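You operate a simulated robot arm through the tools that you are given. There is no shell and no other tool.

The job below is to be done with a simulated robot arm. You get a single attempt, and the scene is never put back.

## Task
Swap the black roll for the one the head card names.
Fine: old roll in the worn tray, new roll seated in its well, lid shut again.

The check looks at the end state, three seconds after you hand in, the way a careful person would. Anything else that was tipped, shoved, dropped, spilled or broken makes it a failure. Lids that push on must go on centred and level and be pressed home; caps that screw on are set level and turned clockwise until they are tight.

## Robot
A 6-joint arm with a two-finger gripper, fixed in place. Base frame: the origin is on the floor under the middle of its stand, x ahead of it, y to its left, z up; the work surface is at about z = 0.86. Units: m, rad, N and s.
It reaches about 1.038 m from its shoulder. Its first joint turns from -2.897 to 2.897 rad. Payload 1.71 kg.
The tool frame sits at the grasp point between the pads (the TCP): z along the fingers, y along the line on which they close. The tips reach 0.02 m beyond it. The gripper opens to 0.096 m; its body begins 0.113 m behind the TCP.
Orientation is that of the tool frame in the base frame, as a unit quaternion [x, y, z, w]. With the fingers straight down and closing along the base's y, the tool's x points along the base's -x, its y along +y and its z along -z.

## Interface
- The arm moves only by the tool nudge_tool. Its argument "commands" is a list of rows, each a list of 7 numbers: the opening, from 0 (shut) to 1 (fully open), then the shift along the tool's x, y, z in units of 25 mm (1.0 is 25 mm), then the turn, a rotation vector about the tool's x, y, z in units of 5 degrees (1.0 is 5 degrees). In form: [[fingers, dx, dy, dz, wx, wy, wz], ...]. A call has 1 to 20 rows; each row shifts and turns the commanded pose from where the row before left it, along the tool's axes as they then stand. A call with a number of a shift or a turn outside -1 to 1 is refused whole. A row lasts 0.2 s, in which the tool goes at most 0.05 m and 0.15 rad; a call with a longer step from one row to the next is refused whole, and so is a gripper value outside its range. A pose out of reach is approached as far as the arm can. The call stops where the force on the tool passes 40 N (or 10 N more than at its start, if that is more) or the arm is blocked; 0.2 s more then pass. The fingers move at their own pace (about 0.045 m/s each) and stop on an object; they squeeze with about 33 N. The grip force told is the motor's: it shows also when the fingers shut on nothing. Time passes only in rows, and 0.2 s behind the last, so rows that do not move let the fingers close. The reply holds the time, the measured pose of the TCP, the force on the tool along the base axes, the opening and the grip force, in the units named above and with some noise, with the torque about the TCP (base axes, N m) and any sound that the robot's microphone picked up, and new pictures: "pictures" is both (left out), scene, wrist or none.
- Cameras (640 x 400 px; columns grow to the right, rows downward): "scene" is fixed at [0.3932, -0.6523, 1.4764]; the picture's right is [0.97, -0.26, 0.00], its down [-0.12, -0.46, -0.88] and it looks along [0.23, 0.85, -0.47] (base axes); focal length 352 px, centre (320, 200). "wrist" rides on the gripper at [0.066, 0.014, -0.145] in the tool frame; the picture's right is [-0.21, 0.98, 0.00], its down [-0.88, -0.18, -0.45] and it looks along [-0.44, -0.09, 0.90] (tool axes); focal length 275 px, centre (320, 200). There is no depth. A picture from a camera that has moved, and an enlarged one, comes with that camera's place and axes in the base frame and with its lens. The place of the scene camera against the robot may be out by one fixed shift of up to 0.025 m in any direction.
- move_column(by): moves the trunk up (or, below 0, down) by that many m; the arm rides with it, the base frame stays. It gives what a move gives, with no picture.
- inspect(camera, box): a new picture of the part [left, top, right, bottom] of that camera's present view, enlarged. No time passes.
- hand_in(): hands the job in; it is judged then, once.

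Nothing tells you positions but the pictures and the camera data. Unless the task says otherwise, let go and move clear before handing in.

The tools are called after "Call:" by a JSON object that holds its "name" and its "arguments". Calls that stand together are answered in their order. nudge_tool: Moves the arm, as the interface text tells. Its arguments: {"type":"object","properties":{"commands":{"type":"array","items":{"type":"array","items":{"type":"number"}}},"pictures":{"type":"string","enum":["both","scene","wrist","none"]}},"required":["commands"]} The other tools are called the same way: move_column (by) moves the trunk up or down; inspect (camera, box) takes an enlarged picture of a part of a camera's view; hand_in () hands the job in.

At the start:

```text
time: 0.0
position: [0.4695, -0.0776, 1.1772]
orientation: [0.001, 1.0, 0.001, -0.001]
contact_force: [-0.3, -0.6, -0.9]
moment: [0.04, -0.01, 0.01]
gripper_width: 0.096
gripper_force: 0.0
trunk travel left (down, up): [-0.175, 0.215]
```

scene: 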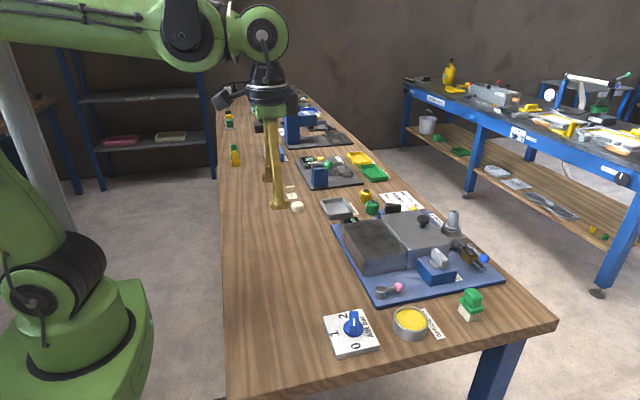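
wrist: 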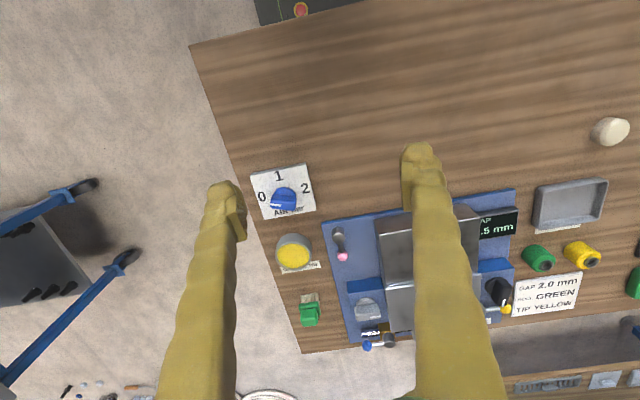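

I see a bench with a blue machine base, a lidded grey box, coloured rolls, a card and a tray. I'll take enlarged pictures to read the details before moving.

Call:
{"name": "inspect", "arguments": {"camera": "scene", "box": [300, 170, 540, 320]}}

Call:
{"name": "inspect", "arguments": {"camera": "wrist", "box": [400, 160, 640, 330]}}

Call:
{"name": "inspect", "arguments": {"camera": "wrist", "box": [240, 160, 480, 360]}}

Call:
{"name": "inspect", "arguments": {"camera": "scene", "box": [210, 80, 400, 220]}}

```text
2.67 times, centred on (420, 245) of scene
camera zoom: at [0.3932, -0.6523, 1.4764], right [0.97, -0.26, 0.0], down [-0.12, -0.46, -0.88], along [0.23, 0.85, -0.47], focal length 938 px, centre (53, 80)
```

zoom: 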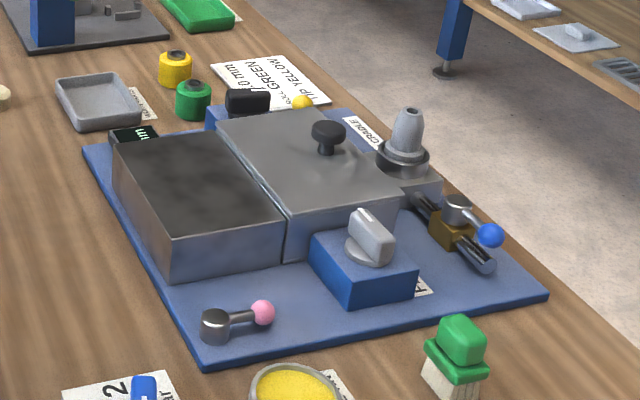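

```text
2.35 times, centred on (520, 245) of wrist
camera zoom: at [0.4038, -0.0637, 1.3235], right [0.21, 0.98, 0.0], down [0.88, -0.18, 0.44], along [0.43, -0.09, -0.9], focal length 648 px, centre (-151, 94)
```

zoom: 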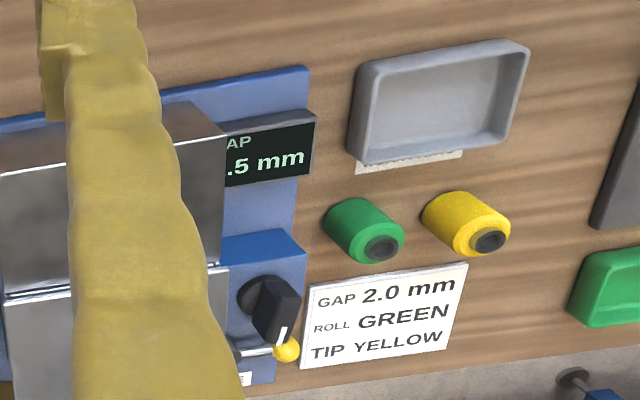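

```text
2.00 times, centred on (360, 260) of wrist
camera zoom: at [0.4038, -0.0637, 1.3235], right [0.21, 0.98, 0.0], down [0.88, -0.18, 0.44], along [0.43, -0.09, -0.9], focal length 551 px, centre (240, 80)
```

zoom: 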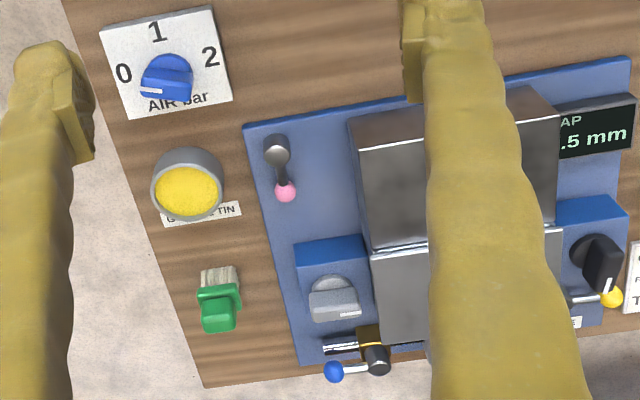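

```text
2.86 times, centred on (305, 150) of scene
camera zoom: at [0.3932, -0.6523, 1.4764], right [0.97, -0.26, 0.0], down [-0.12, -0.46, -0.88], along [0.23, 0.85, -0.47], focal length 1005 px, centre (363, 343)
```

zoom: 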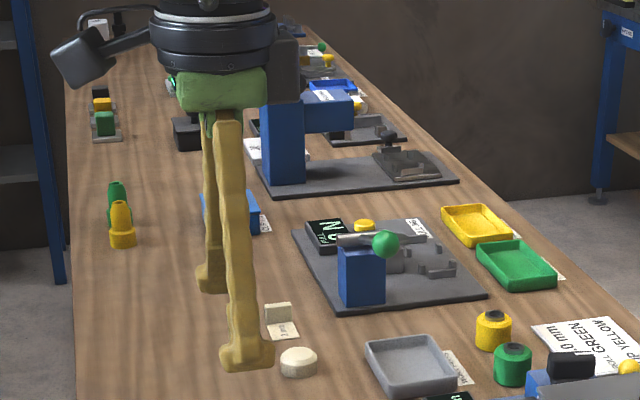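

The card calls for GREEN. The green roll stands by the card, and the black roll is probably under the knobbed lid. I'll move up and forward for a look from above.

Call:
{"name": "nudge_tool", "arguments": {"commands": [[1, -1, 0.5, -0.5, 0, 0, 0], [1, -1, 0.5, -0.5, 0, 0, 0], [1, -1, 0.5, -0.5, 0, 0, 0], [1, -1, 0.5, -0.5, 0, 0, 0], [1, -1, 0.5, 0, 0, 0, 0], [1, -1, 0.5, 0, 0, 0, 0], [1, -1, 0, 0, 0, 0, 0], [1, -1, 0, 0, 0, 0, 0]]}}

```text
time: 1.8
position: [0.6497, -0.003, 1.24]
orientation: [0.0, 1.0, 0.0, 0.008]
contact_force: [-1.3, -0.4, 0.9]
moment: [0.0, -0.13, 0.04]
gripper_width: 0.0959
gripper_force: 0.0
trunk travel left (down, up): [-0.175, 0.215]
camera wrist: at [0.5806, 0.0118, 1.3846], right [0.21, 0.98, 0.0], down [0.87, -0.18, 0.46], along [0.45, -0.09, -0.89], focal length 275 px, centre (320, 200)
```

scene: 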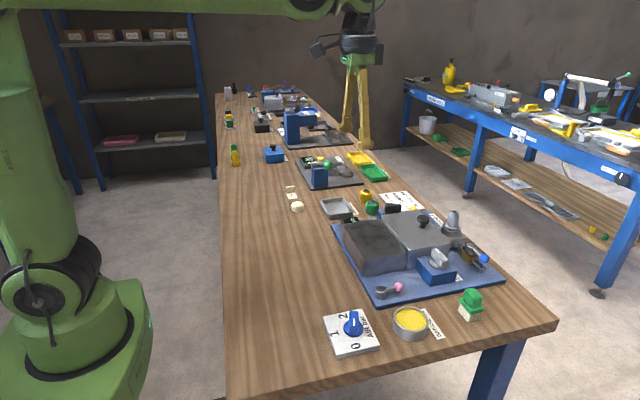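
wrist: 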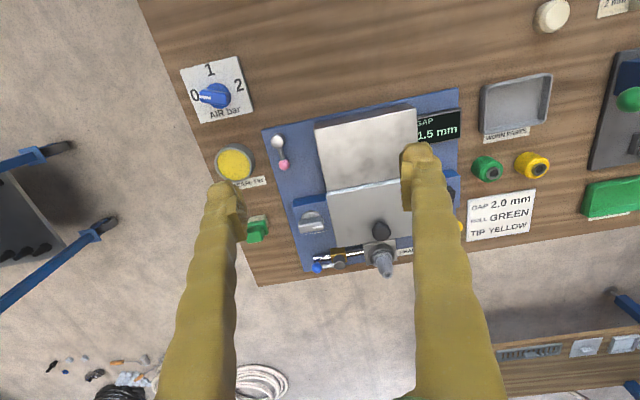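

The whole station is visible between the fingers now. I'll enlarge parts of this view.

Call:
{"name": "inspect", "arguments": {"camera": "wrist", "box": [240, 80, 420, 290]}}

Call:
{"name": "inspect", "arguments": {"camera": "wrist", "box": [440, 60, 640, 250]}}

```text
1.90 times, centred on (330, 185) of wrist
camera zoom: at [0.5806, 0.0118, 1.3846], right [0.21, 0.98, 0.0], down [0.87, -0.18, 0.46], along [0.45, -0.09, -0.89], focal length 524 px, centre (301, 229)
```

zoom: 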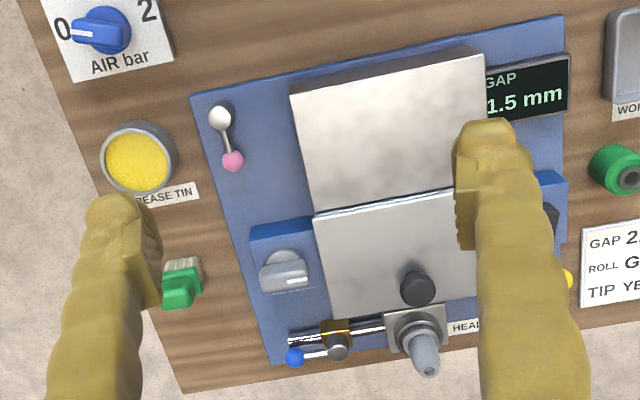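

```text
2.11 times, centred on (540, 155) of wrist
camera zoom: at [0.5806, 0.0118, 1.3846], right [0.21, 0.98, 0.0], down [0.87, -0.18, 0.46], along [0.45, -0.09, -0.89], focal length 580 px, centre (-143, 295)
```

zoom: 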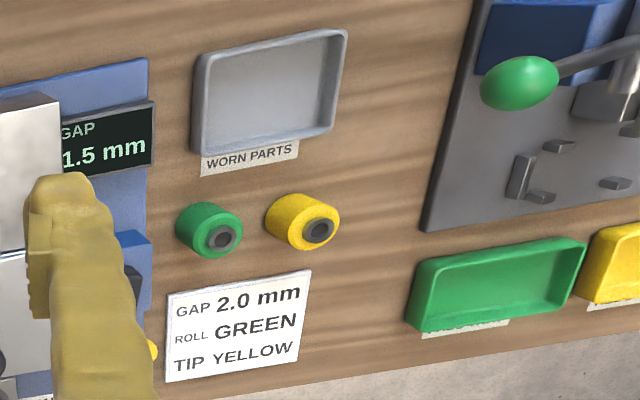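

I need closer views of the lid, its knob and the levers around it. I'll shift to +y and rotate the camera view onto the machine.

Call:
{"name": "nudge_tool", "arguments": {"commands": [[1, 0, 1, 0, 0, 0, 0], [1, 0, 1, 0, 0, 0, 0], [1, 0, 1, 0, 0, 0, 0], [1, 0, 1, 0, 0, 0, 0], [1, 0, 1, 0.8, 0, 0, 0], [1, 0, 0, 0.8, 0, 0, 0], [1, 0, 0, 0, 0, 0, 0]], "pictures": "wrist"}}

```text
time: 3.4
position: [0.6507, 0.1216, 1.1971]
orientation: [0.0, 1.0, 0.0, 0.006]
contact_force: [-0.4, 0.6, 0.8]
moment: [0.02, 0.01, -0.01]
gripper_width: 0.0961
gripper_force: 0.0
trunk travel left (down, up): [-0.175, 0.215]
camera wrist: at [0.5826, 0.1364, 1.3423], right [0.21, 0.98, 0.0], down [0.87, -0.18, 0.46], along [0.45, -0.09, -0.89], focal length 275 px, centre (320, 200)
```

wrist: 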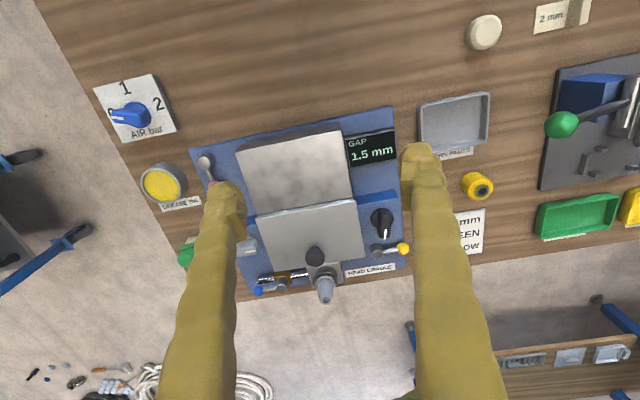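

The pose seems to stop short of what I asked for in x. I'll hold still once to see whether it settles, and enlarge the machine.

Call:
{"name": "nudge_tool", "arguments": {"commands": [[1, 0, 0, 0, 0, 0, 0]], "pictures": "scene"}}

Call:
{"name": "inspect", "arguments": {"camera": "wrist", "box": [180, 90, 420, 310]}}

Call:
{"name": "inspect", "arguments": {"camera": "wrist", "box": [240, 180, 420, 310]}}

```text
time: 3.8
position: [0.6521, 0.1229, 1.1969]
orientation: [0.0, 1.0, 0.0, 0.007]
contact_force: [-0.2, -0.4, 0.2]
moment: [0.02, -0.03, 0.04]
gripper_width: 0.0959
gripper_force: 0.2
trunk travel left (down, up): [-0.175, 0.215]
```

scene: 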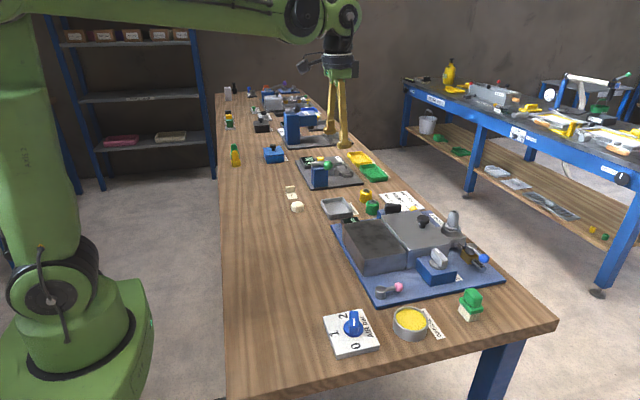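

```text
1.82 times, centred on (300, 200) of wrist
camera zoom: at [0.5825, 0.1361, 1.3424], right [0.21, 0.98, 0.0], down [0.87, -0.18, 0.46], along [0.45, -0.09, -0.89], focal length 500 px, centre (356, 200)
```

zoom: 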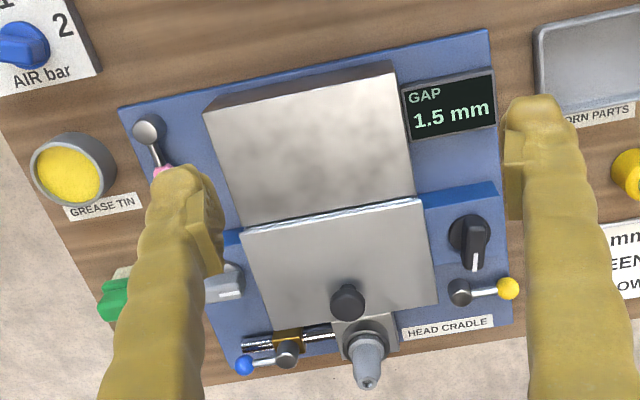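

```text
3.08 times, centred on (330, 245) of wrist
camera zoom: at [0.5825, 0.1361, 1.3424], right [0.21, 0.98, 0.0], down [0.87, -0.18, 0.46], along [0.45, -0.09, -0.89], focal length 847 px, centre (289, 62)
```

zoom: 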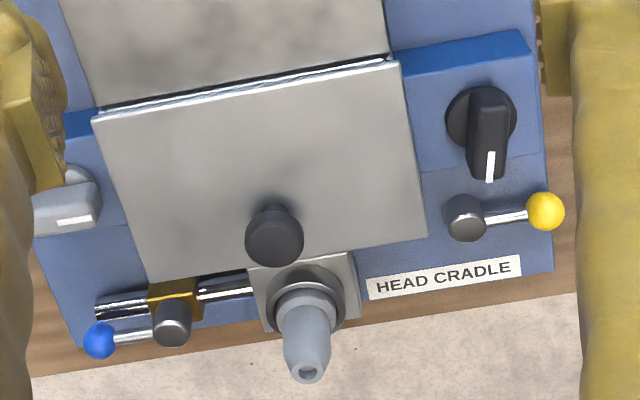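

The knobbed lid sits around x 0.80–0.92, y −0.02–0.15, with the knob near (0.88, 0.065, 0.966). It looks hinged at the seam with the block. I'll check the lid sides for latches.

Call:
{"name": "inspect", "arguments": {"camera": "scene", "box": [335, 195, 435, 285]}}

Call:
{"name": "inspect", "arguments": {"camera": "scene", "box": [390, 195, 500, 290]}}

Call:
{"name": "inspect", "arguments": {"camera": "scene", "box": [310, 180, 430, 240]}}

```text
4.44 times, centred on (385, 240) of scene
camera zoom: at [0.3932, -0.6523, 1.4764], right [0.97, -0.26, 0.0], down [-0.12, -0.46, -0.88], along [0.23, 0.85, -0.47], focal length 1563 px, centre (31, 22)
```

zoom: 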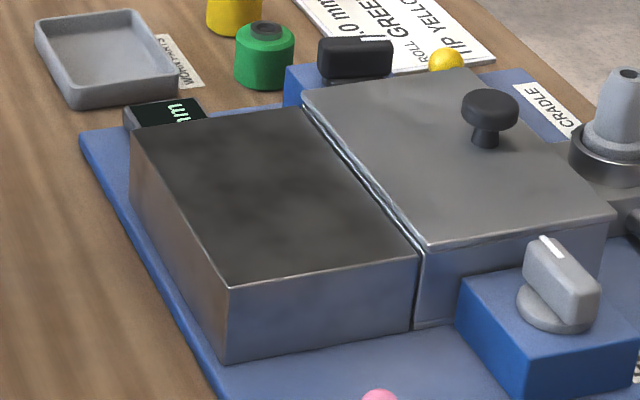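

```text
4.21 times, centred on (445, 242) of scene
camera zoom: at [0.3932, -0.6523, 1.4764], right [0.97, -0.26, 0.0], down [-0.12, -0.46, -0.88], along [0.23, 0.85, -0.47], focal length 1481 px, centre (-206, 21)
```

zoom: 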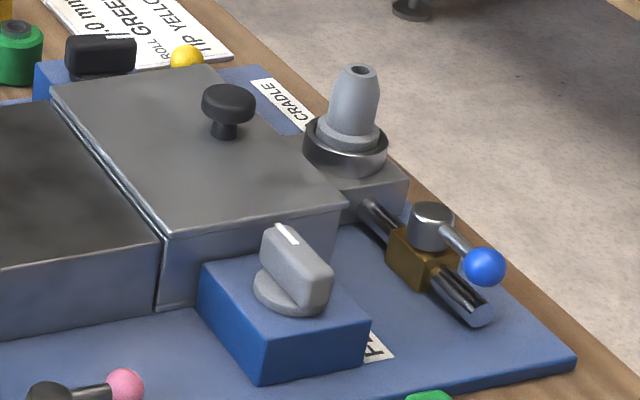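

```text
5.33 times, centred on (370, 210) of scene
camera zoom: at [0.3932, -0.6523, 1.4764], right [0.97, -0.26, 0.0], down [-0.12, -0.46, -0.88], along [0.23, 0.85, -0.47], focal length 1876 px, centre (53, 147)
```

zoom: 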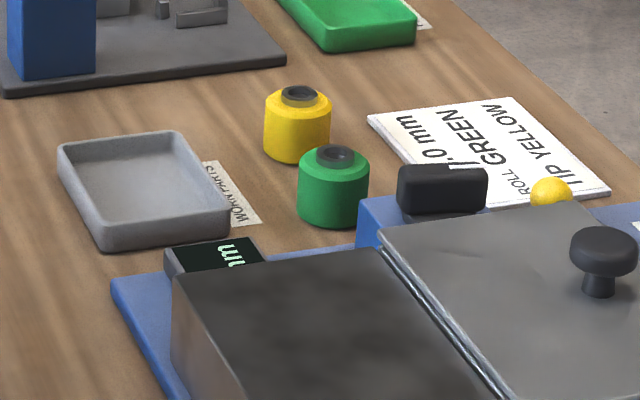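

The lid is a thin plate on a housing with a mushroom knob, and I see no latch on it. The worn tray and the green roll are beyond it. I'll wait a few rows to see how the arm settles.

Call:
{"name": "nudge_tool", "arguments": {"commands": [[1, 0, 0, 0, 0, 0, 0], [1, 0, 0, 0, 0, 0, 0], [1, 0, 0, 0, 0, 0, 0], [1, 0, 0, 0, 0, 0, 0], [1, 0, 0, 0, 0, 0, 0]], "pictures": "none"}}

```text
time: 5.0
position: [0.6506, 0.1215, 1.1968]
orientation: [-0.001, 1.0, 0.0, 0.006]
contact_force: [-0.6, 0.2, 0.8]
moment: [0.04, 0.0, -0.03]
gripper_width: 0.0961
gripper_force: 0.0
trunk travel left (down, up): [-0.175, 0.215]
```

The arm is steady with a small offset. I'll test how it responds to a further forward and downward move, staying well above everything.

Call:
{"name": "nudge_tool", "arguments": {"commands": [[1, -1, 0, 0, 0, 0, 0], [1, -1, 0, 0, 0, 0, 0], [1, 0, 0, 0, 0, 0, 0], [1, 0, 0, 0, 0, 0, 0]], "pictures": "none"}}

```text
time: 6.0
position: [0.7008, 0.1225, 1.1976]
orientation: [0.0, 1.0, 0.0, 0.008]
contact_force: [-0.8, 0.0, 0.1]
moment: [0.0, -0.02, -0.01]
gripper_width: 0.0958
gripper_force: 0.1
trunk travel left (down, up): [-0.175, 0.215]
```

Small moves are exact. Next I'll go above the lid knob at about (0.88, 0.066) and straighten the small tilt.

Call:
{"name": "nudge_tool", "arguments": {"commands": [[1, -0.9, -0.285, 0, 0, 0.16, 0], [1, -0.9, -0.285, 0.3, 0, 0, 0], [1, -0.9, -0.285, 0.5, 0, 0, 0], [1, -0.9, -0.285, 0.5, 0, 0, 0], [1, -0.9, -0.285, 0.5, 0, 0, 0], [1, -0.9, -0.285, 0.5, 0, 0, 0], [1, -0.9, -0.285, 0.5, 0, 0, 0], [1, -0.9, -0.285, 0.5, 0, 0, 0], [1, 0, 0, 0, 0, 0, 0], [1, 0, 0, 0, 0, 0, 0]]}}

```text
time: 8.2
position: [0.8827, 0.0638, 1.1156]
orientation: [0.0, 1.0, -0.001, 0.0]
contact_force: [0.9, -1.3, 0.3]
moment: [0.04, 0.0, -0.02]
gripper_width: 0.096
gripper_force: 0.1
trunk travel left (down, up): [-0.175, 0.215]
camera wrist: at [0.8163, 0.078, 1.2613], right [0.21, 0.98, 0.0], down [0.88, -0.18, 0.44], along [0.43, -0.09, -0.9], focal length 275 px, centre (320, 200)
```

scene: 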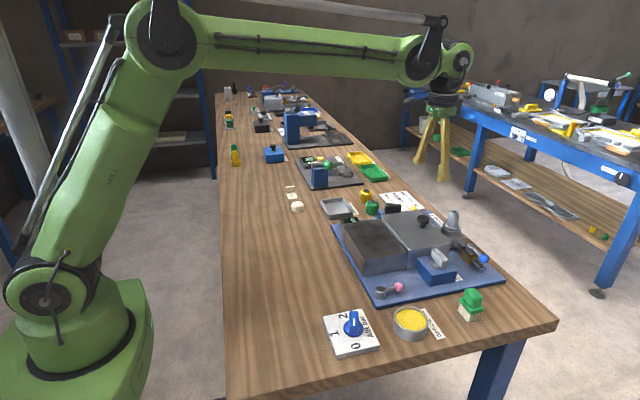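
wrist: 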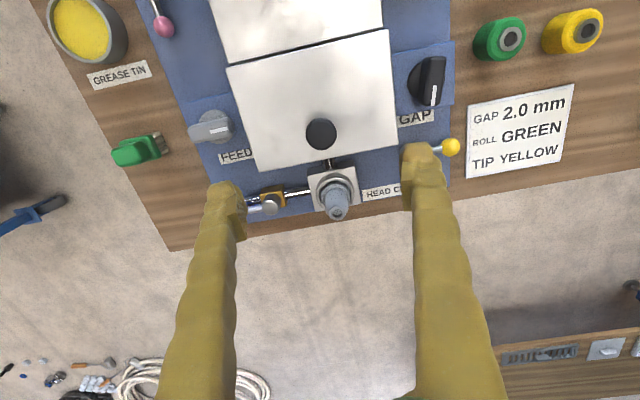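

The knob is centred under the tool at (0.882, 0.065), and the lid top is at about 0.932. I'll descend most of the way, then check.

Call:
{"name": "nudge_tool", "arguments": {"commands": [[1, 0, 0.05, 1, 0, 0, 0], [1, 0, 0, 1, 0, 0, 0], [1, 0, 0, 1, 0, 0, 0], [1, 0, 0, 1, 0, 0, 0], [1, 0, 0, 0.6, 0, 0, 0], [1, 0, 0, 0, 0, 0, 0]]}}

```text
time: 9.6
position: [0.8819, 0.0669, 0.9993]
orientation: [0.0, 1.0, 0.0, 0.0]
contact_force: [-0.5, 0.2, 0.0]
moment: [-0.02, 0.0, 0.02]
gripper_width: 0.0959
gripper_force: 0.1
trunk travel left (down, up): [-0.175, 0.215]
camera wrist: at [0.8163, 0.0805, 1.1444], right [0.21, 0.98, 0.0], down [0.88, -0.18, 0.44], along [0.43, -0.09, -0.9], focal length 275 px, centre (320, 200)
```

scene: 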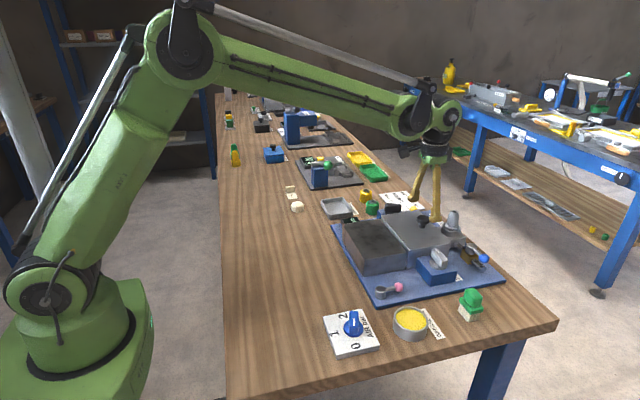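
wrist: 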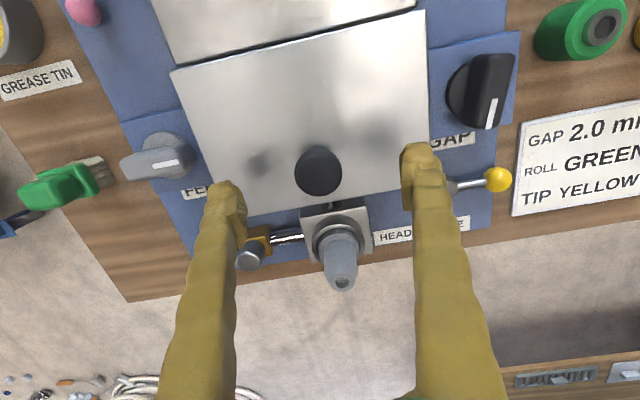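

The knob is centred at (0.881, 0.066). I'll descend to z≈0.962 and close on its cap.

Call:
{"name": "nudge_tool", "arguments": {"commands": [[1, 0, -0.03, 0.7, 0, 0, 0], [1, 0, 0, 0.5, 0, 0, 0], [1, 0, 0, 0.3, 0, 0, 0], [1, 0, 0, 0, 0, 0, 0]], "pictures": "scene"}}

```text
time: 10.6
position: [0.881, 0.0653, 0.9616]
orientation: [0.0, 1.0, 0.0, 0.0]
contact_force: [0.2, 0.2, 0.6]
moment: [-0.01, 0.01, -0.02]
gripper_width: 0.0961
gripper_force: 0.0
trunk travel left (down, up): [-0.175, 0.215]
```

scene: 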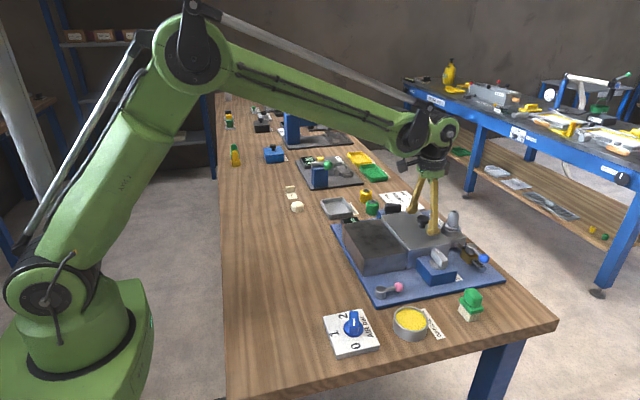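

Call:
{"name": "inspect", "arguments": {"camera": "scene", "box": [370, 140, 490, 270]}}

Call:
{"name": "nudge_tool", "arguments": {"commands": [[0.5, 0, 0, 0, 0, 0, 0], [0.3, 0, 0, 0, 0, 0, 0], [0.3, 0, 0, 0, 0, 0, 0], [0.3, 0, 0, 0, 0, 0, 0], [0.3, 0, 0, 0, 0, 0, 0]], "pictures": "both"}}

```text
3.08 times, centred on (430, 205) of scene
camera zoom: at [0.3932, -0.6523, 1.4764], right [0.97, -0.26, 0.0], down [-0.12, -0.46, -0.88], along [0.23, 0.85, -0.47], focal length 1082 px, centre (-18, 185)
```

zoom: 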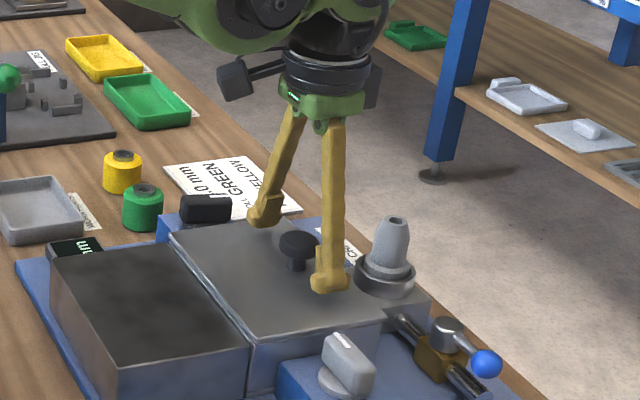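

```text
time: 11.8
position: [0.8829, 0.0645, 0.9614]
orientation: [0.0, 1.0, 0.0, 0.0]
contact_force: [-0.8, -3.5, -0.6]
moment: [-0.04, 0.0, 0.0]
gripper_width: 0.03
gripper_force: 27.9
trunk travel left (down, up): [-0.175, 0.215]
camera wrist: at [0.8157, 0.0787, 1.1073], right [0.21, 0.98, 0.0], down [0.88, -0.18, 0.44], along [0.43, -0.09, -0.9], focal length 275 px, centre (320, 200)
```

scene: 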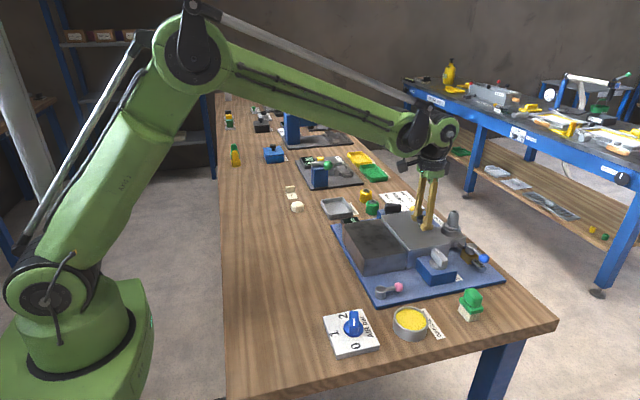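
wrist: 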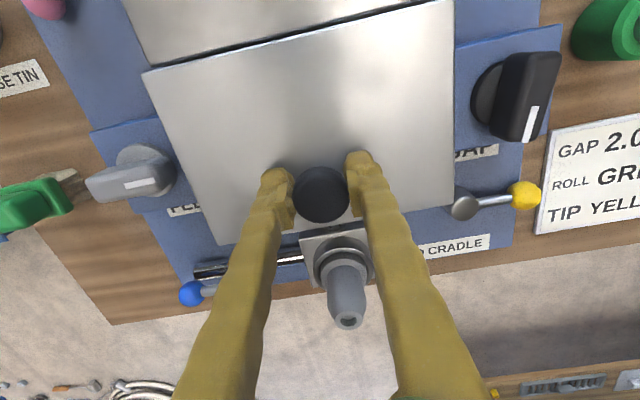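

The cap is gripped at 30 mm. I'll squeeze fully, then do a small 5° hinge-arc test about the seam line and check the forces.

Call:
{"name": "nudge_tool", "arguments": {"commands": [[0, 0, 0, 0, 0, 0, 0], [0, 0, 0, 0, 0, 0, 0], [0, 0.1224, 0, -0.2828, 0, -1, 0], [0, 0, 0, 0, 0, 0, 0]], "pictures": "both"}}

```text
time: 12.6
position: [0.8695, 0.0649, 0.9661]
orientation: [-0.001, 0.999, 0.0, 0.041]
contact_force: [-0.6, -4.1, -156.6]
moment: [0.17, 0.17, -0.02]
gripper_width: 0.0308
gripper_force: 35.1
trunk travel left (down, up): [-0.175, 0.215]
stopped in row 4: the force on the tool passed its limit at 49 N (the readings are from after the stop); the commanded pose is now the measured one
camera wrist: at [0.7913, 0.0788, 1.1052], right [0.21, 0.98, 0.02], down [0.84, -0.18, 0.52], along [0.51, -0.09, -0.86], focal length 275 px, centre (320, 200)
```

scene: 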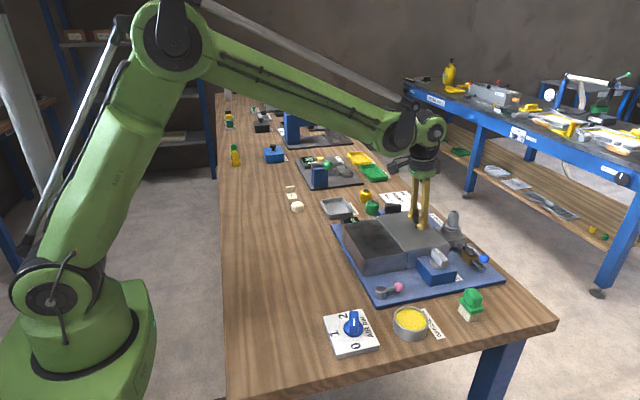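
wrist: 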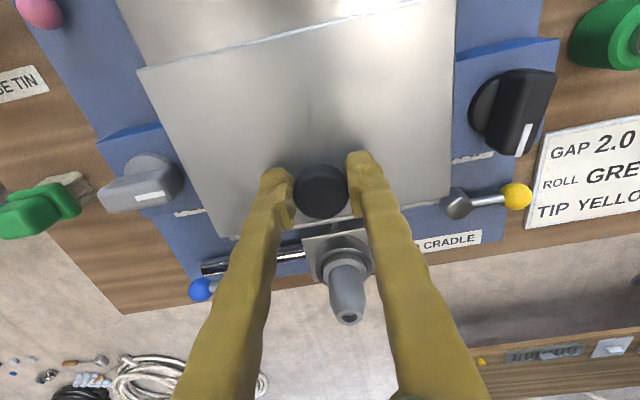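

The lid resisted the lift, with a large downward reaction on the tool, and it appears to have slid about 12 mm towards the robot. That suggests a sliding lid. I'll relax and read the force again.

Call:
{"name": "nudge_tool", "arguments": {"commands": [[0, 0, 0, 0, 0, 0, 0]], "pictures": "none"}}

Call:
{"name": "inspect", "arguments": {"camera": "scene", "box": [335, 190, 495, 290]}}

Call:
{"name": "inspect", "arguments": {"camera": "wrist", "box": [120, 0, 480, 280]}}

```text
time: 13.0
position: [0.8447, 0.0649, 0.9968]
orientation: [0.0, 0.998, 0.0, 0.056]
contact_force: [-1.1, -0.8, 3.5]
moment: [-0.03, -0.17, -0.01]
gripper_width: 0.0
gripper_force: 29.1
trunk travel left (down, up): [-0.175, 0.215]
stopped in row 1: the force on the tool passed its limit at 170 N (the readings are from after the stop); the commanded pose is now the measured one
```

```text
4.00 times, centred on (415, 240) of scene
camera zoom: at [0.3932, -0.6523, 1.4764], right [0.97, -0.26, 0.0], down [-0.12, -0.46, -0.88], along [0.23, 0.85, -0.47], focal length 1407 px, centre (-60, 40)
```

zoom: 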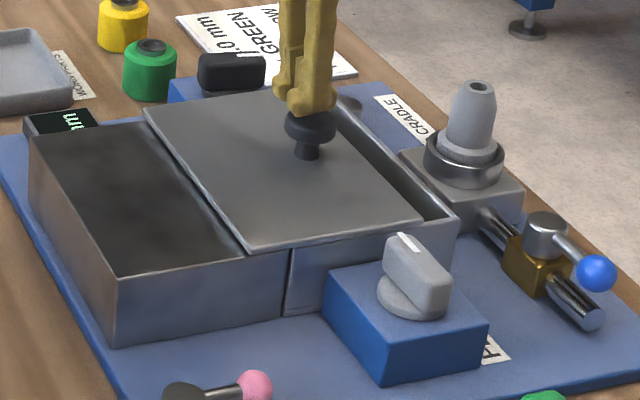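

```text
1.43 times, centred on (300, 140) of wrist
camera zoom: at [0.7617, 0.0788, 1.1339], right [0.2, 0.98, 0.02], down [0.82, -0.18, 0.54], along [0.53, -0.09, -0.84], focal length 393 px, centre (349, 286)
```

zoom: 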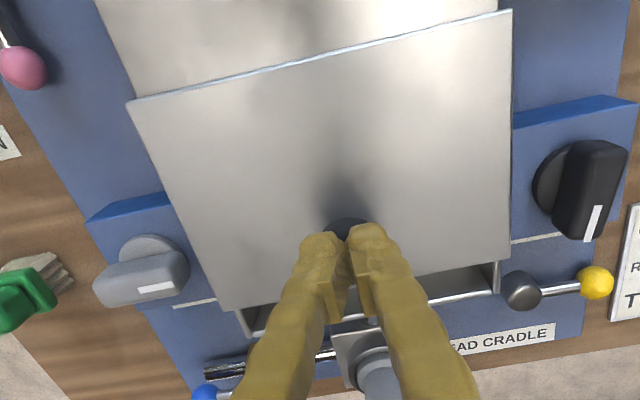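

The lid slides rather than lifts. It has shifted towards the robot and the fingers slipped off the knob. I'll back up, straighten, open and look again.

Call:
{"name": "nudge_tool", "arguments": {"commands": [[0, 0, 0, -1, 0, 0, 0], [0, 0, 0, -1, 0, 0, 0], [1, 0, 0, 0, 0, 0.65, 0], [1, 0, 0, 0, 0, 0.65, 0], [1, 0, 0, 0, 0, 0, 0], [1, 0, 0, 0, 0, 0, 0], [1, 0, 0, 0, 0, 0, 0], [1, 0, 0, 0, 0, 0, 0]], "pictures": "both"}}

```text
time: 14.8
position: [0.8419, 0.065, 1.0386]
orientation: [0.002, 1.0, 0.0, -0.003]
contact_force: [0.0, -0.3, 0.3]
moment: [-0.01, -0.02, 0.0]
gripper_width: 0.096
gripper_force: 0.0
trunk travel left (down, up): [-0.175, 0.215]
camera wrist: at [0.7763, 0.0793, 1.184], right [0.21, 0.98, 0.0], down [0.88, -0.19, 0.44], along [0.43, -0.09, -0.9], focal length 275 px, centre (320, 200)
```

scene: 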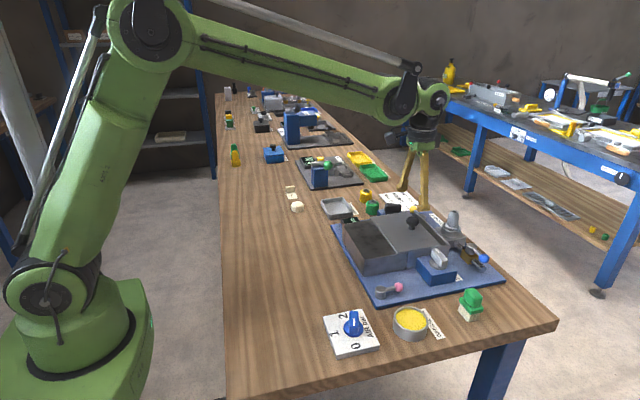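
wrist: 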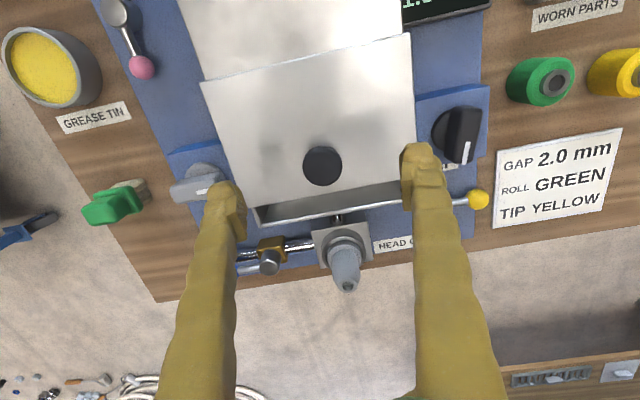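

The knob is now at (0.853, 0.065) and the lid is still level. I'll grip the knob again and slide the lid along −x.

Call:
{"name": "nudge_tool", "arguments": {"commands": [[1, -0.43, 0, 0.6, 0, -0.07, 0], [1, 0, 0, 0.9, 0, 0, 0], [1, 0, 0, 0.9, 0, 0, 0], [1, 0, 0, 0.6, 0, 0, 0], [1, 0, 0, 0, 0, 0, 0]], "pictures": "wrist"}}

```text
time: 16.0
position: [0.8528, 0.0638, 0.9627]
orientation: [0.002, 1.0, 0.0, 0.0]
contact_force: [0.3, -0.1, -1.2]
moment: [-0.02, 0.01, 0.03]
gripper_width: 0.0959
gripper_force: 0.1
trunk travel left (down, up): [-0.175, 0.215]
camera wrist: at [0.7866, 0.0784, 1.108], right [0.21, 0.98, 0.0], down [0.88, -0.18, 0.44], along [0.43, -0.09, -0.9], focal length 275 px, centre (320, 200)
```

wrist: 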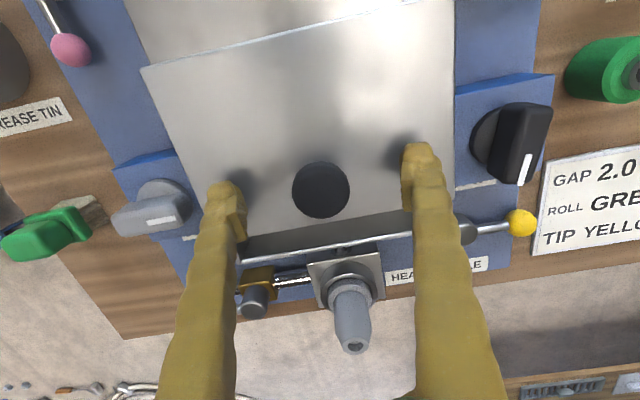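

The knob sits right at the grasp point. I'll close on it and slide about 2 cm as a first step.

Call:
{"name": "nudge_tool", "arguments": {"commands": [[0.4, 0, 0, 0, 0, 0, 0], [0.25, 0, 0, 0, 0, 0, 0], [0.2, 0, 0, 0, 0, 0, 0], [0.2, 0, 0, 0, 0, 0, 0], [0.2, 0, 0, 0, 0, 0, 0], [0.2, 0, 0, 0, 0, 0, 0], [0.2, 0.3, 0, 0, 0, 0, 0], [0.2, 0.5, 0, 0, 0, 0, 0], [0.2, 0, 0, 0, 0, 0, 0]], "pictures": "wrist"}}

```text
time: 18.0
position: [0.8317, 0.0639, 0.9615]
orientation: [0.0, 1.0, -0.001, 0.0]
contact_force: [0.8, 6.0, 3.9]
moment: [0.03, 0.1, -0.02]
gripper_width: 0.0303
gripper_force: 35.5
trunk travel left (down, up): [-0.175, 0.215]
camera wrist: at [0.7663, 0.0788, 1.1082], right [0.21, 0.98, 0.0], down [0.88, -0.18, 0.44], along [0.43, -0.09, -0.9], focal length 275 px, centre (320, 200)
```

wrist: 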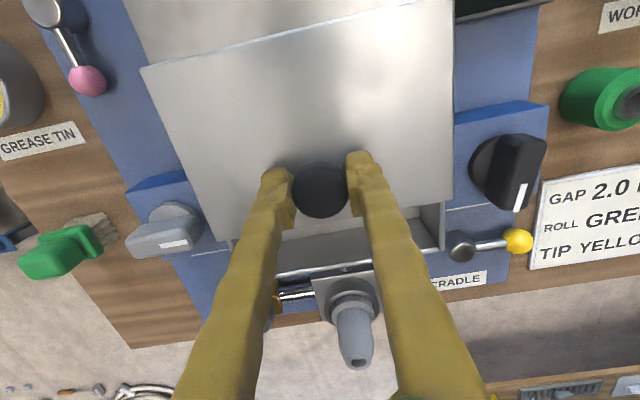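

Sliding is easy. I'll continue in steps, nudging y slightly to relieve the side force.

Call:
{"name": "nudge_tool", "arguments": {"commands": [[0.2, 0.4, 0.04, 0, 0, 0, 0], [0.2, 0.4, 0, 0, 0, 0, 0], [0.2, 0.4, 0, 0, 0, 0, 0], [0.2, 0.4, 0, 0, 0, 0, 0], [0.2, 0, 0, 0, 0, 0, 0]], "pictures": "wrist"}}

```text
time: 19.2
position: [0.7922, 0.0645, 0.9613]
orientation: [0.0, 1.0, 0.0, 0.0]
contact_force: [-0.5, -7.7, 0.6]
moment: [-0.1, 0.01, -0.07]
gripper_width: 0.0299
gripper_force: 35.7
trunk travel left (down, up): [-0.175, 0.215]
camera wrist: at [0.7267, 0.0789, 1.1082], right [0.21, 0.98, 0.0], down [0.88, -0.19, 0.44], along [0.43, -0.09, -0.9], focal length 275 px, centre (320, 200)
```

wrist: 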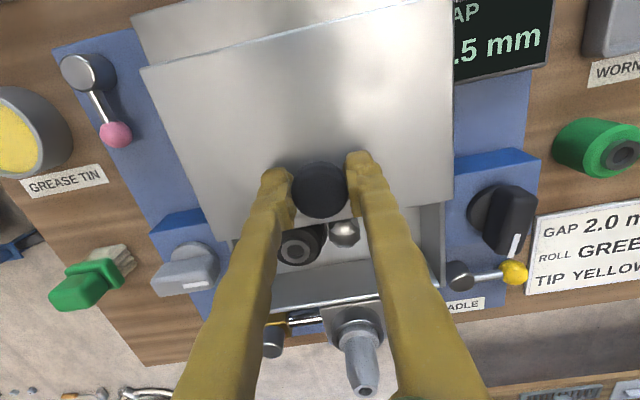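

The black roll is appearing inside the housing. I'll keep sliding.

Call:
{"name": "nudge_tool", "arguments": {"commands": [[0.2, 0.4, -0.02, 0, 0, 0, 0], [0.2, 0.4, 0, 0, 0, 0, 0], [0.2, 0.4, 0, 0, 0, 0, 0], [0.2, 0, 0, 0, 0, 0, 0]], "pictures": "both"}}

```text
time: 20.2
position: [0.7633, 0.0643, 0.9637]
orientation: [0.0, 1.0, 0.0, 0.001]
contact_force: [24.1, -0.9, 3.5]
moment: [0.02, -0.23, -0.02]
gripper_width: 0.0302
gripper_force: 34.6
trunk travel left (down, up): [-0.175, 0.215]
camera wrist: at [0.6978, 0.0788, 1.1082], right [0.21, 0.98, 0.0], down [0.88, -0.19, 0.44], along [0.43, -0.09, -0.9], focal length 275 px, centre (320, 200)
```

scene: 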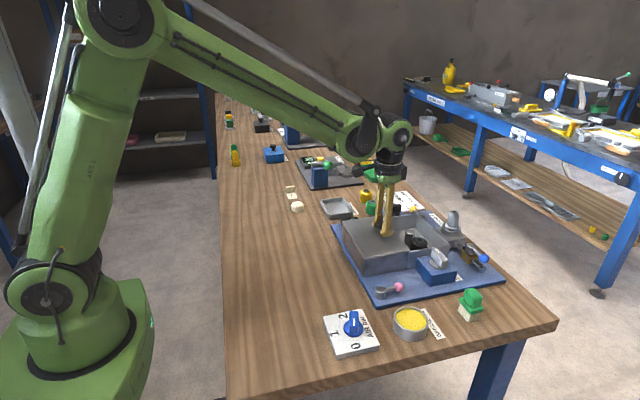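
wrist: 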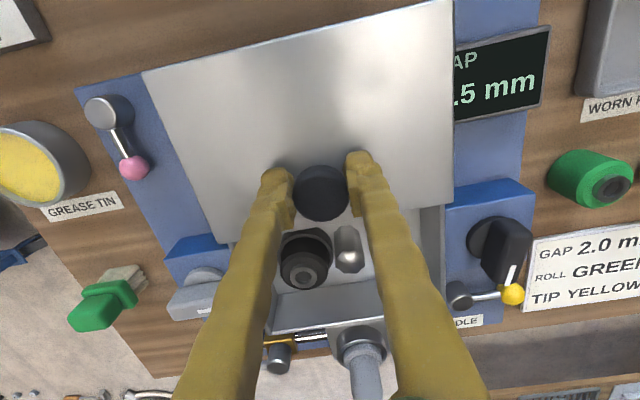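

The lid has reached its end stop at x≈0.763 and the well is exposed. I'll ease off, release, and rise for a clear look inside.

Call:
{"name": "nudge_tool", "arguments": {"commands": [[0.2, -0.1, 0, 0.05, 0, 0, 0], [0.2, 0, 0, 0, 0, 0, 0], [0.5, 0, 0, 0, 0, 0, 0], [0.8, 0, 0, 0, 0, 0, 0], [0.8, 0, 0, 0, 0, 0, 0], [0.8, 0, 0, -0.5, 0, 0, 0], [0.8, 0, 0, -1, 0, 0, 0], [0.8, 0, 0, -1, 0, 0, 0], [0.8, 0, 0, -1, 0, 0, 0], [0.8, -0.5, 0, -1, 0, 0, 0], [0.8, -0.5, 0, 0, 0, 0, 0], [0.8, 0, 0, 0, 0, 0, 0]], "pictures": "both"}}

```text
time: 22.8
position: [0.7917, 0.0638, 1.0725]
orientation: [0.0, 1.0, 0.0, -0.001]
contact_force: [-0.1, 0.0, -0.6]
moment: [-0.02, 0.02, 0.02]
gripper_width: 0.0767
gripper_force: 0.1
trunk travel left (down, up): [-0.175, 0.215]
camera wrist: at [0.7247, 0.0783, 1.2183], right [0.21, 0.98, 0.0], down [0.88, -0.18, 0.44], along [0.43, -0.09, -0.9], focal length 275 px, centre (320, 200)
```

scene: 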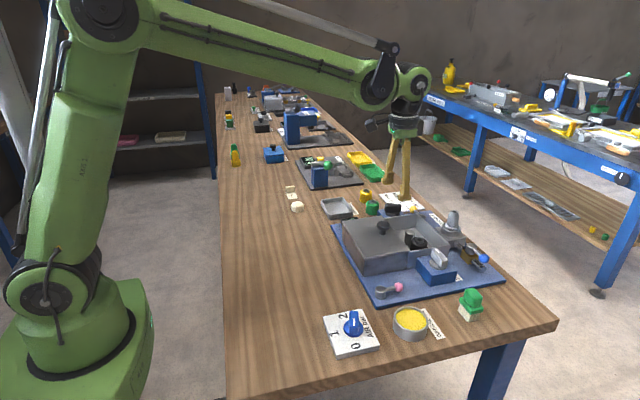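
wrist: 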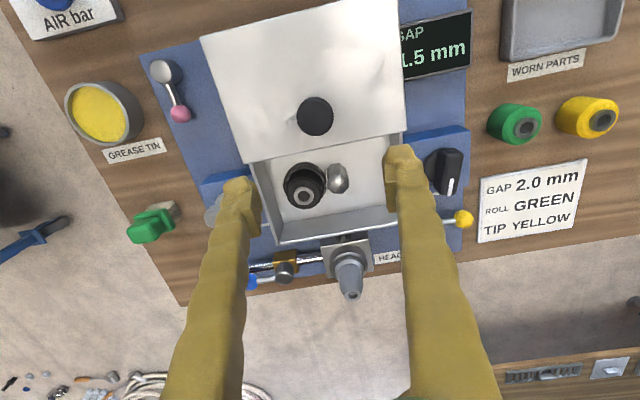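

Call:
{"name": "inspect", "arguments": {"camera": "wrist", "box": [230, 120, 410, 260]}}

Call:
{"name": "inspect", "arguments": {"camera": "scene", "box": [370, 200, 480, 280]}}

```text
2.86 times, centred on (320, 190) of wrist
camera zoom: at [0.7247, 0.0783, 1.2183], right [0.21, 0.98, 0.0], down [0.88, -0.18, 0.44], along [0.43, -0.09, -0.9], focal length 786 px, centre (320, 229)
```

zoom: 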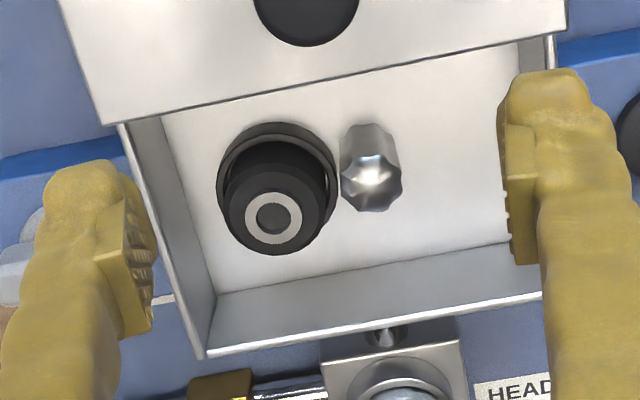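

```text
5.00 times, centred on (425, 240) of scene
camera zoom: at [0.3932, -0.6523, 1.4764], right [0.97, -0.26, 0.0], down [-0.12, -0.46, -0.88], along [0.23, 0.85, -0.47], focal length 1758 px, centre (-205, 0)
```

zoom: 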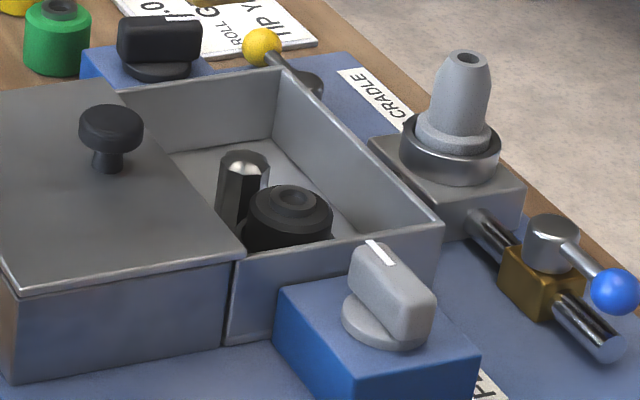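

Inside the box, the black roll stands in a cup near (0.856, 0.031), with a fluted steel roller right beside it on the +y side. I'll therefore grip along x, so I move over it and turn the tool 90°.

Call:
{"name": "nudge_tool", "arguments": {"commands": [[0.8, -0.85, -0.45, 0, 0, 0, 0], [0.8, -0.85, -0.45, 0, 0, 0, 0], [0.8, -0.8, -0.4, 0, 0, 0, -1], [0.8, 0, 0, 0, 0, 0, -1], [0.8, 0, 0, 0, 0, 0, -1], [0.8, 0, 0, 0, 0, 0, -1], [0.8, 0, 0, 0, 0, 0, -1], [0.8, 0, 0, 0, 0, 0, -1], [0.8, 0, 0, 0, 0, 0, -1], [0.8, 0, 0, 0, 0, 0, -1], [0.8, 0, 0, 0, 0, 0, -1], [0.8, 0, 0, 0, 0, 0, -1], [0.8, 0, 0, 0, 0, 0, -1], [0.8, 0, 0, 0, 0, 0, -1], [0.8, 0, 0, 0, 0, 0, -1], [0.8, 0, 0, 0, 0, 0, -1], [0.8, 0, 0, 0, 0, 0, -1], [0.8, 0, 0, 0, 0, 0, -1], [0.8, 0, 0, 0, 0, 0, -1], [0.8, 0, 0, 0, 0, 0, -1]], "pictures": "both"}}

```text
time: 27.0
position: [0.8513, 0.0325, 1.0737]
orientation: [-0.706, 0.708, 0.0, 0.0]
contact_force: [-0.7, -0.7, -0.1]
moment: [-0.03, 0.01, -0.01]
gripper_width: 0.0768
gripper_force: 0.0
trunk travel left (down, up): [-0.175, 0.215]
camera wrist: at [0.8381, -0.0331, 1.2197], right [-0.98, 0.21, 0.0], down [0.18, 0.88, 0.44], along [0.09, 0.43, -0.9], focal length 275 px, centre (320, 200)
```

scene: 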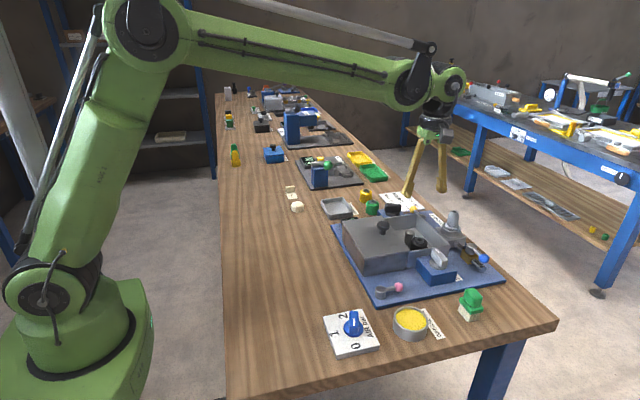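
wrist: 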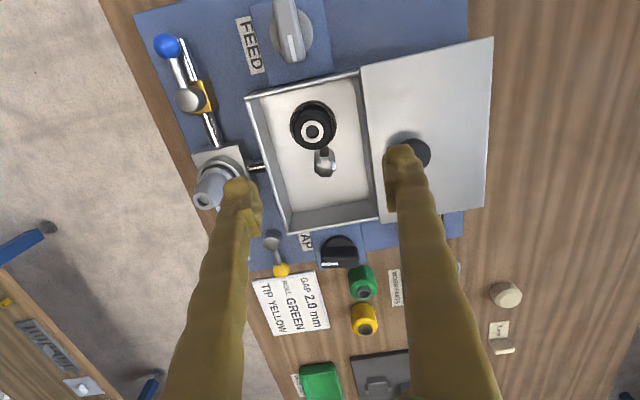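

Call:
{"name": "inspect", "arguments": {"camera": "wrist", "box": [240, 60, 400, 240]}}

Call:
{"name": "inspect", "arguments": {"camera": "wrist", "box": [260, 220, 440, 380]}}

```text
2.22 times, centred on (320, 150) of wrist
camera zoom: at [0.8381, -0.0331, 1.2197], right [-0.98, 0.21, 0.0], down [0.18, 0.88, 0.44], along [0.09, 0.43, -0.9], focal length 612 px, centre (320, 311)
```

zoom: 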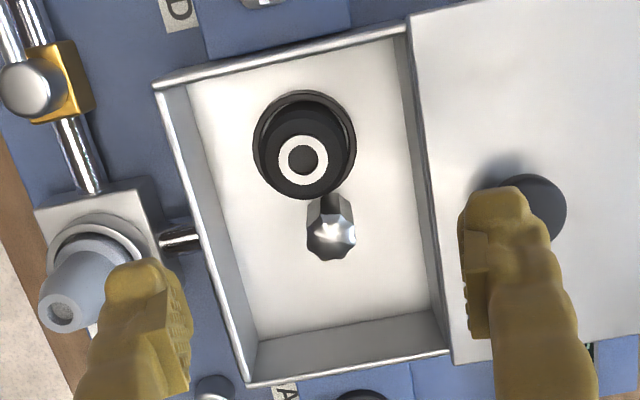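

```text
2.50 times, centred on (350, 300) of wrist
camera zoom: at [0.8381, -0.0331, 1.2197], right [-0.98, 0.21, 0.0], down [0.18, 0.88, 0.44], along [0.09, 0.43, -0.9], focal length 688 px, centre (245, -50)
```

zoom: 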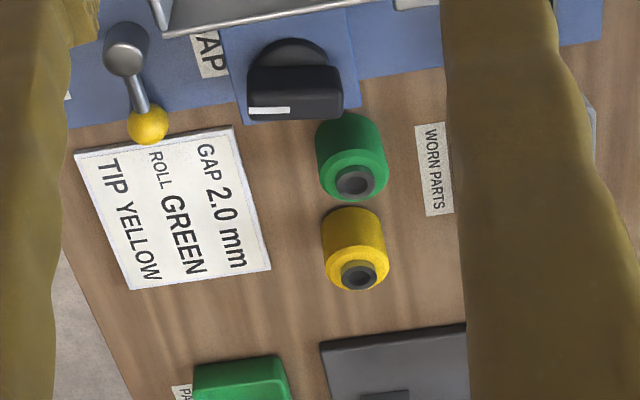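

The black roll axis is at about (0.860, 0.031), with its hub top at z≈0.919. The box walls are tight for a body grip, so gripping the hub looks best. I'll descend above the box for a closer look.

Call:
{"name": "nudge_tool", "arguments": {"commands": [[0.5, 0.06, -0.348, 0.8, 0, 0, 0], [0.5, 0, 0, 0.9, 0, 0, 0], [0.5, 0, 0, 0.9, 0, 0, 0], [0.5, 0, 0, 0.9, 0, 0, 0], [0.5, 0, 0, 0.6, 0, 0, 0], [0.5, 0, 0, 0, 0, 0, 0]], "pictures": "both"}}

```text
time: 28.4
position: [0.8624, 0.0307, 0.9702]
orientation: [-0.706, 0.708, 0.0, 0.0]
contact_force: [0.0, -0.6, 0.6]
moment: [0.03, -0.02, -0.02]
gripper_width: 0.0481
gripper_force: 0.1
trunk travel left (down, up): [-0.175, 0.215]
camera wrist: at [0.8471, -0.0343, 1.1164], right [-0.98, 0.21, 0.0], down [0.19, 0.88, 0.44], along [0.09, 0.43, -0.9], focal length 275 px, centre (320, 200)
```

scene: 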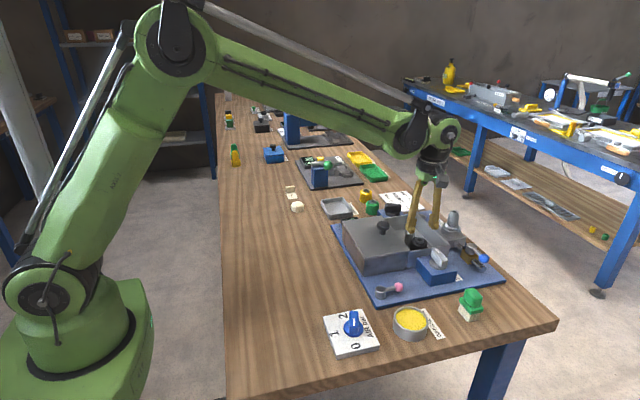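
wrist: 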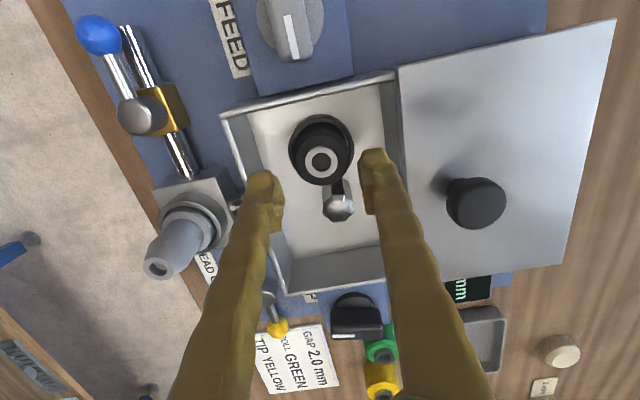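

Call:
{"name": "inspect", "arguments": {"camera": "wrist", "box": [220, 80, 420, 240]}}

Call:
{"name": "inspect", "arguments": {"camera": "scene", "box": [370, 180, 470, 260]}}

```text
2.50 times, centred on (320, 160) of wrist
camera zoom: at [0.8471, -0.0343, 1.1164], right [-0.98, 0.21, 0.0], down [0.19, 0.88, 0.44], along [0.09, 0.43, -0.9], focal length 688 px, centre (320, 300)
```

zoom: 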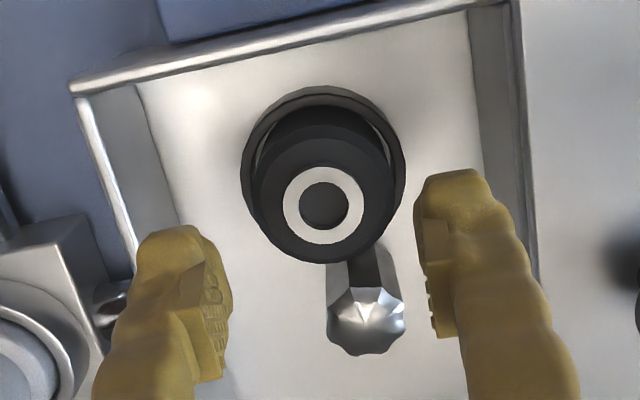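

```text
5.00 times, centred on (420, 220) of scene
camera zoom: at [0.3932, -0.6523, 1.4764], right [0.97, -0.26, 0.0], down [-0.12, -0.46, -0.88], along [0.23, 0.85, -0.47], focal length 1758 px, centre (-180, 100)
```

zoom: 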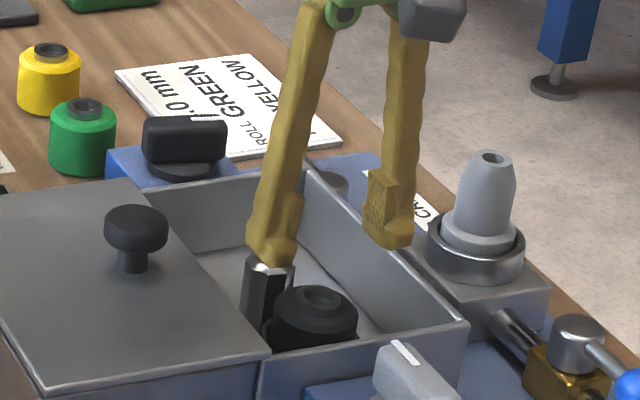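

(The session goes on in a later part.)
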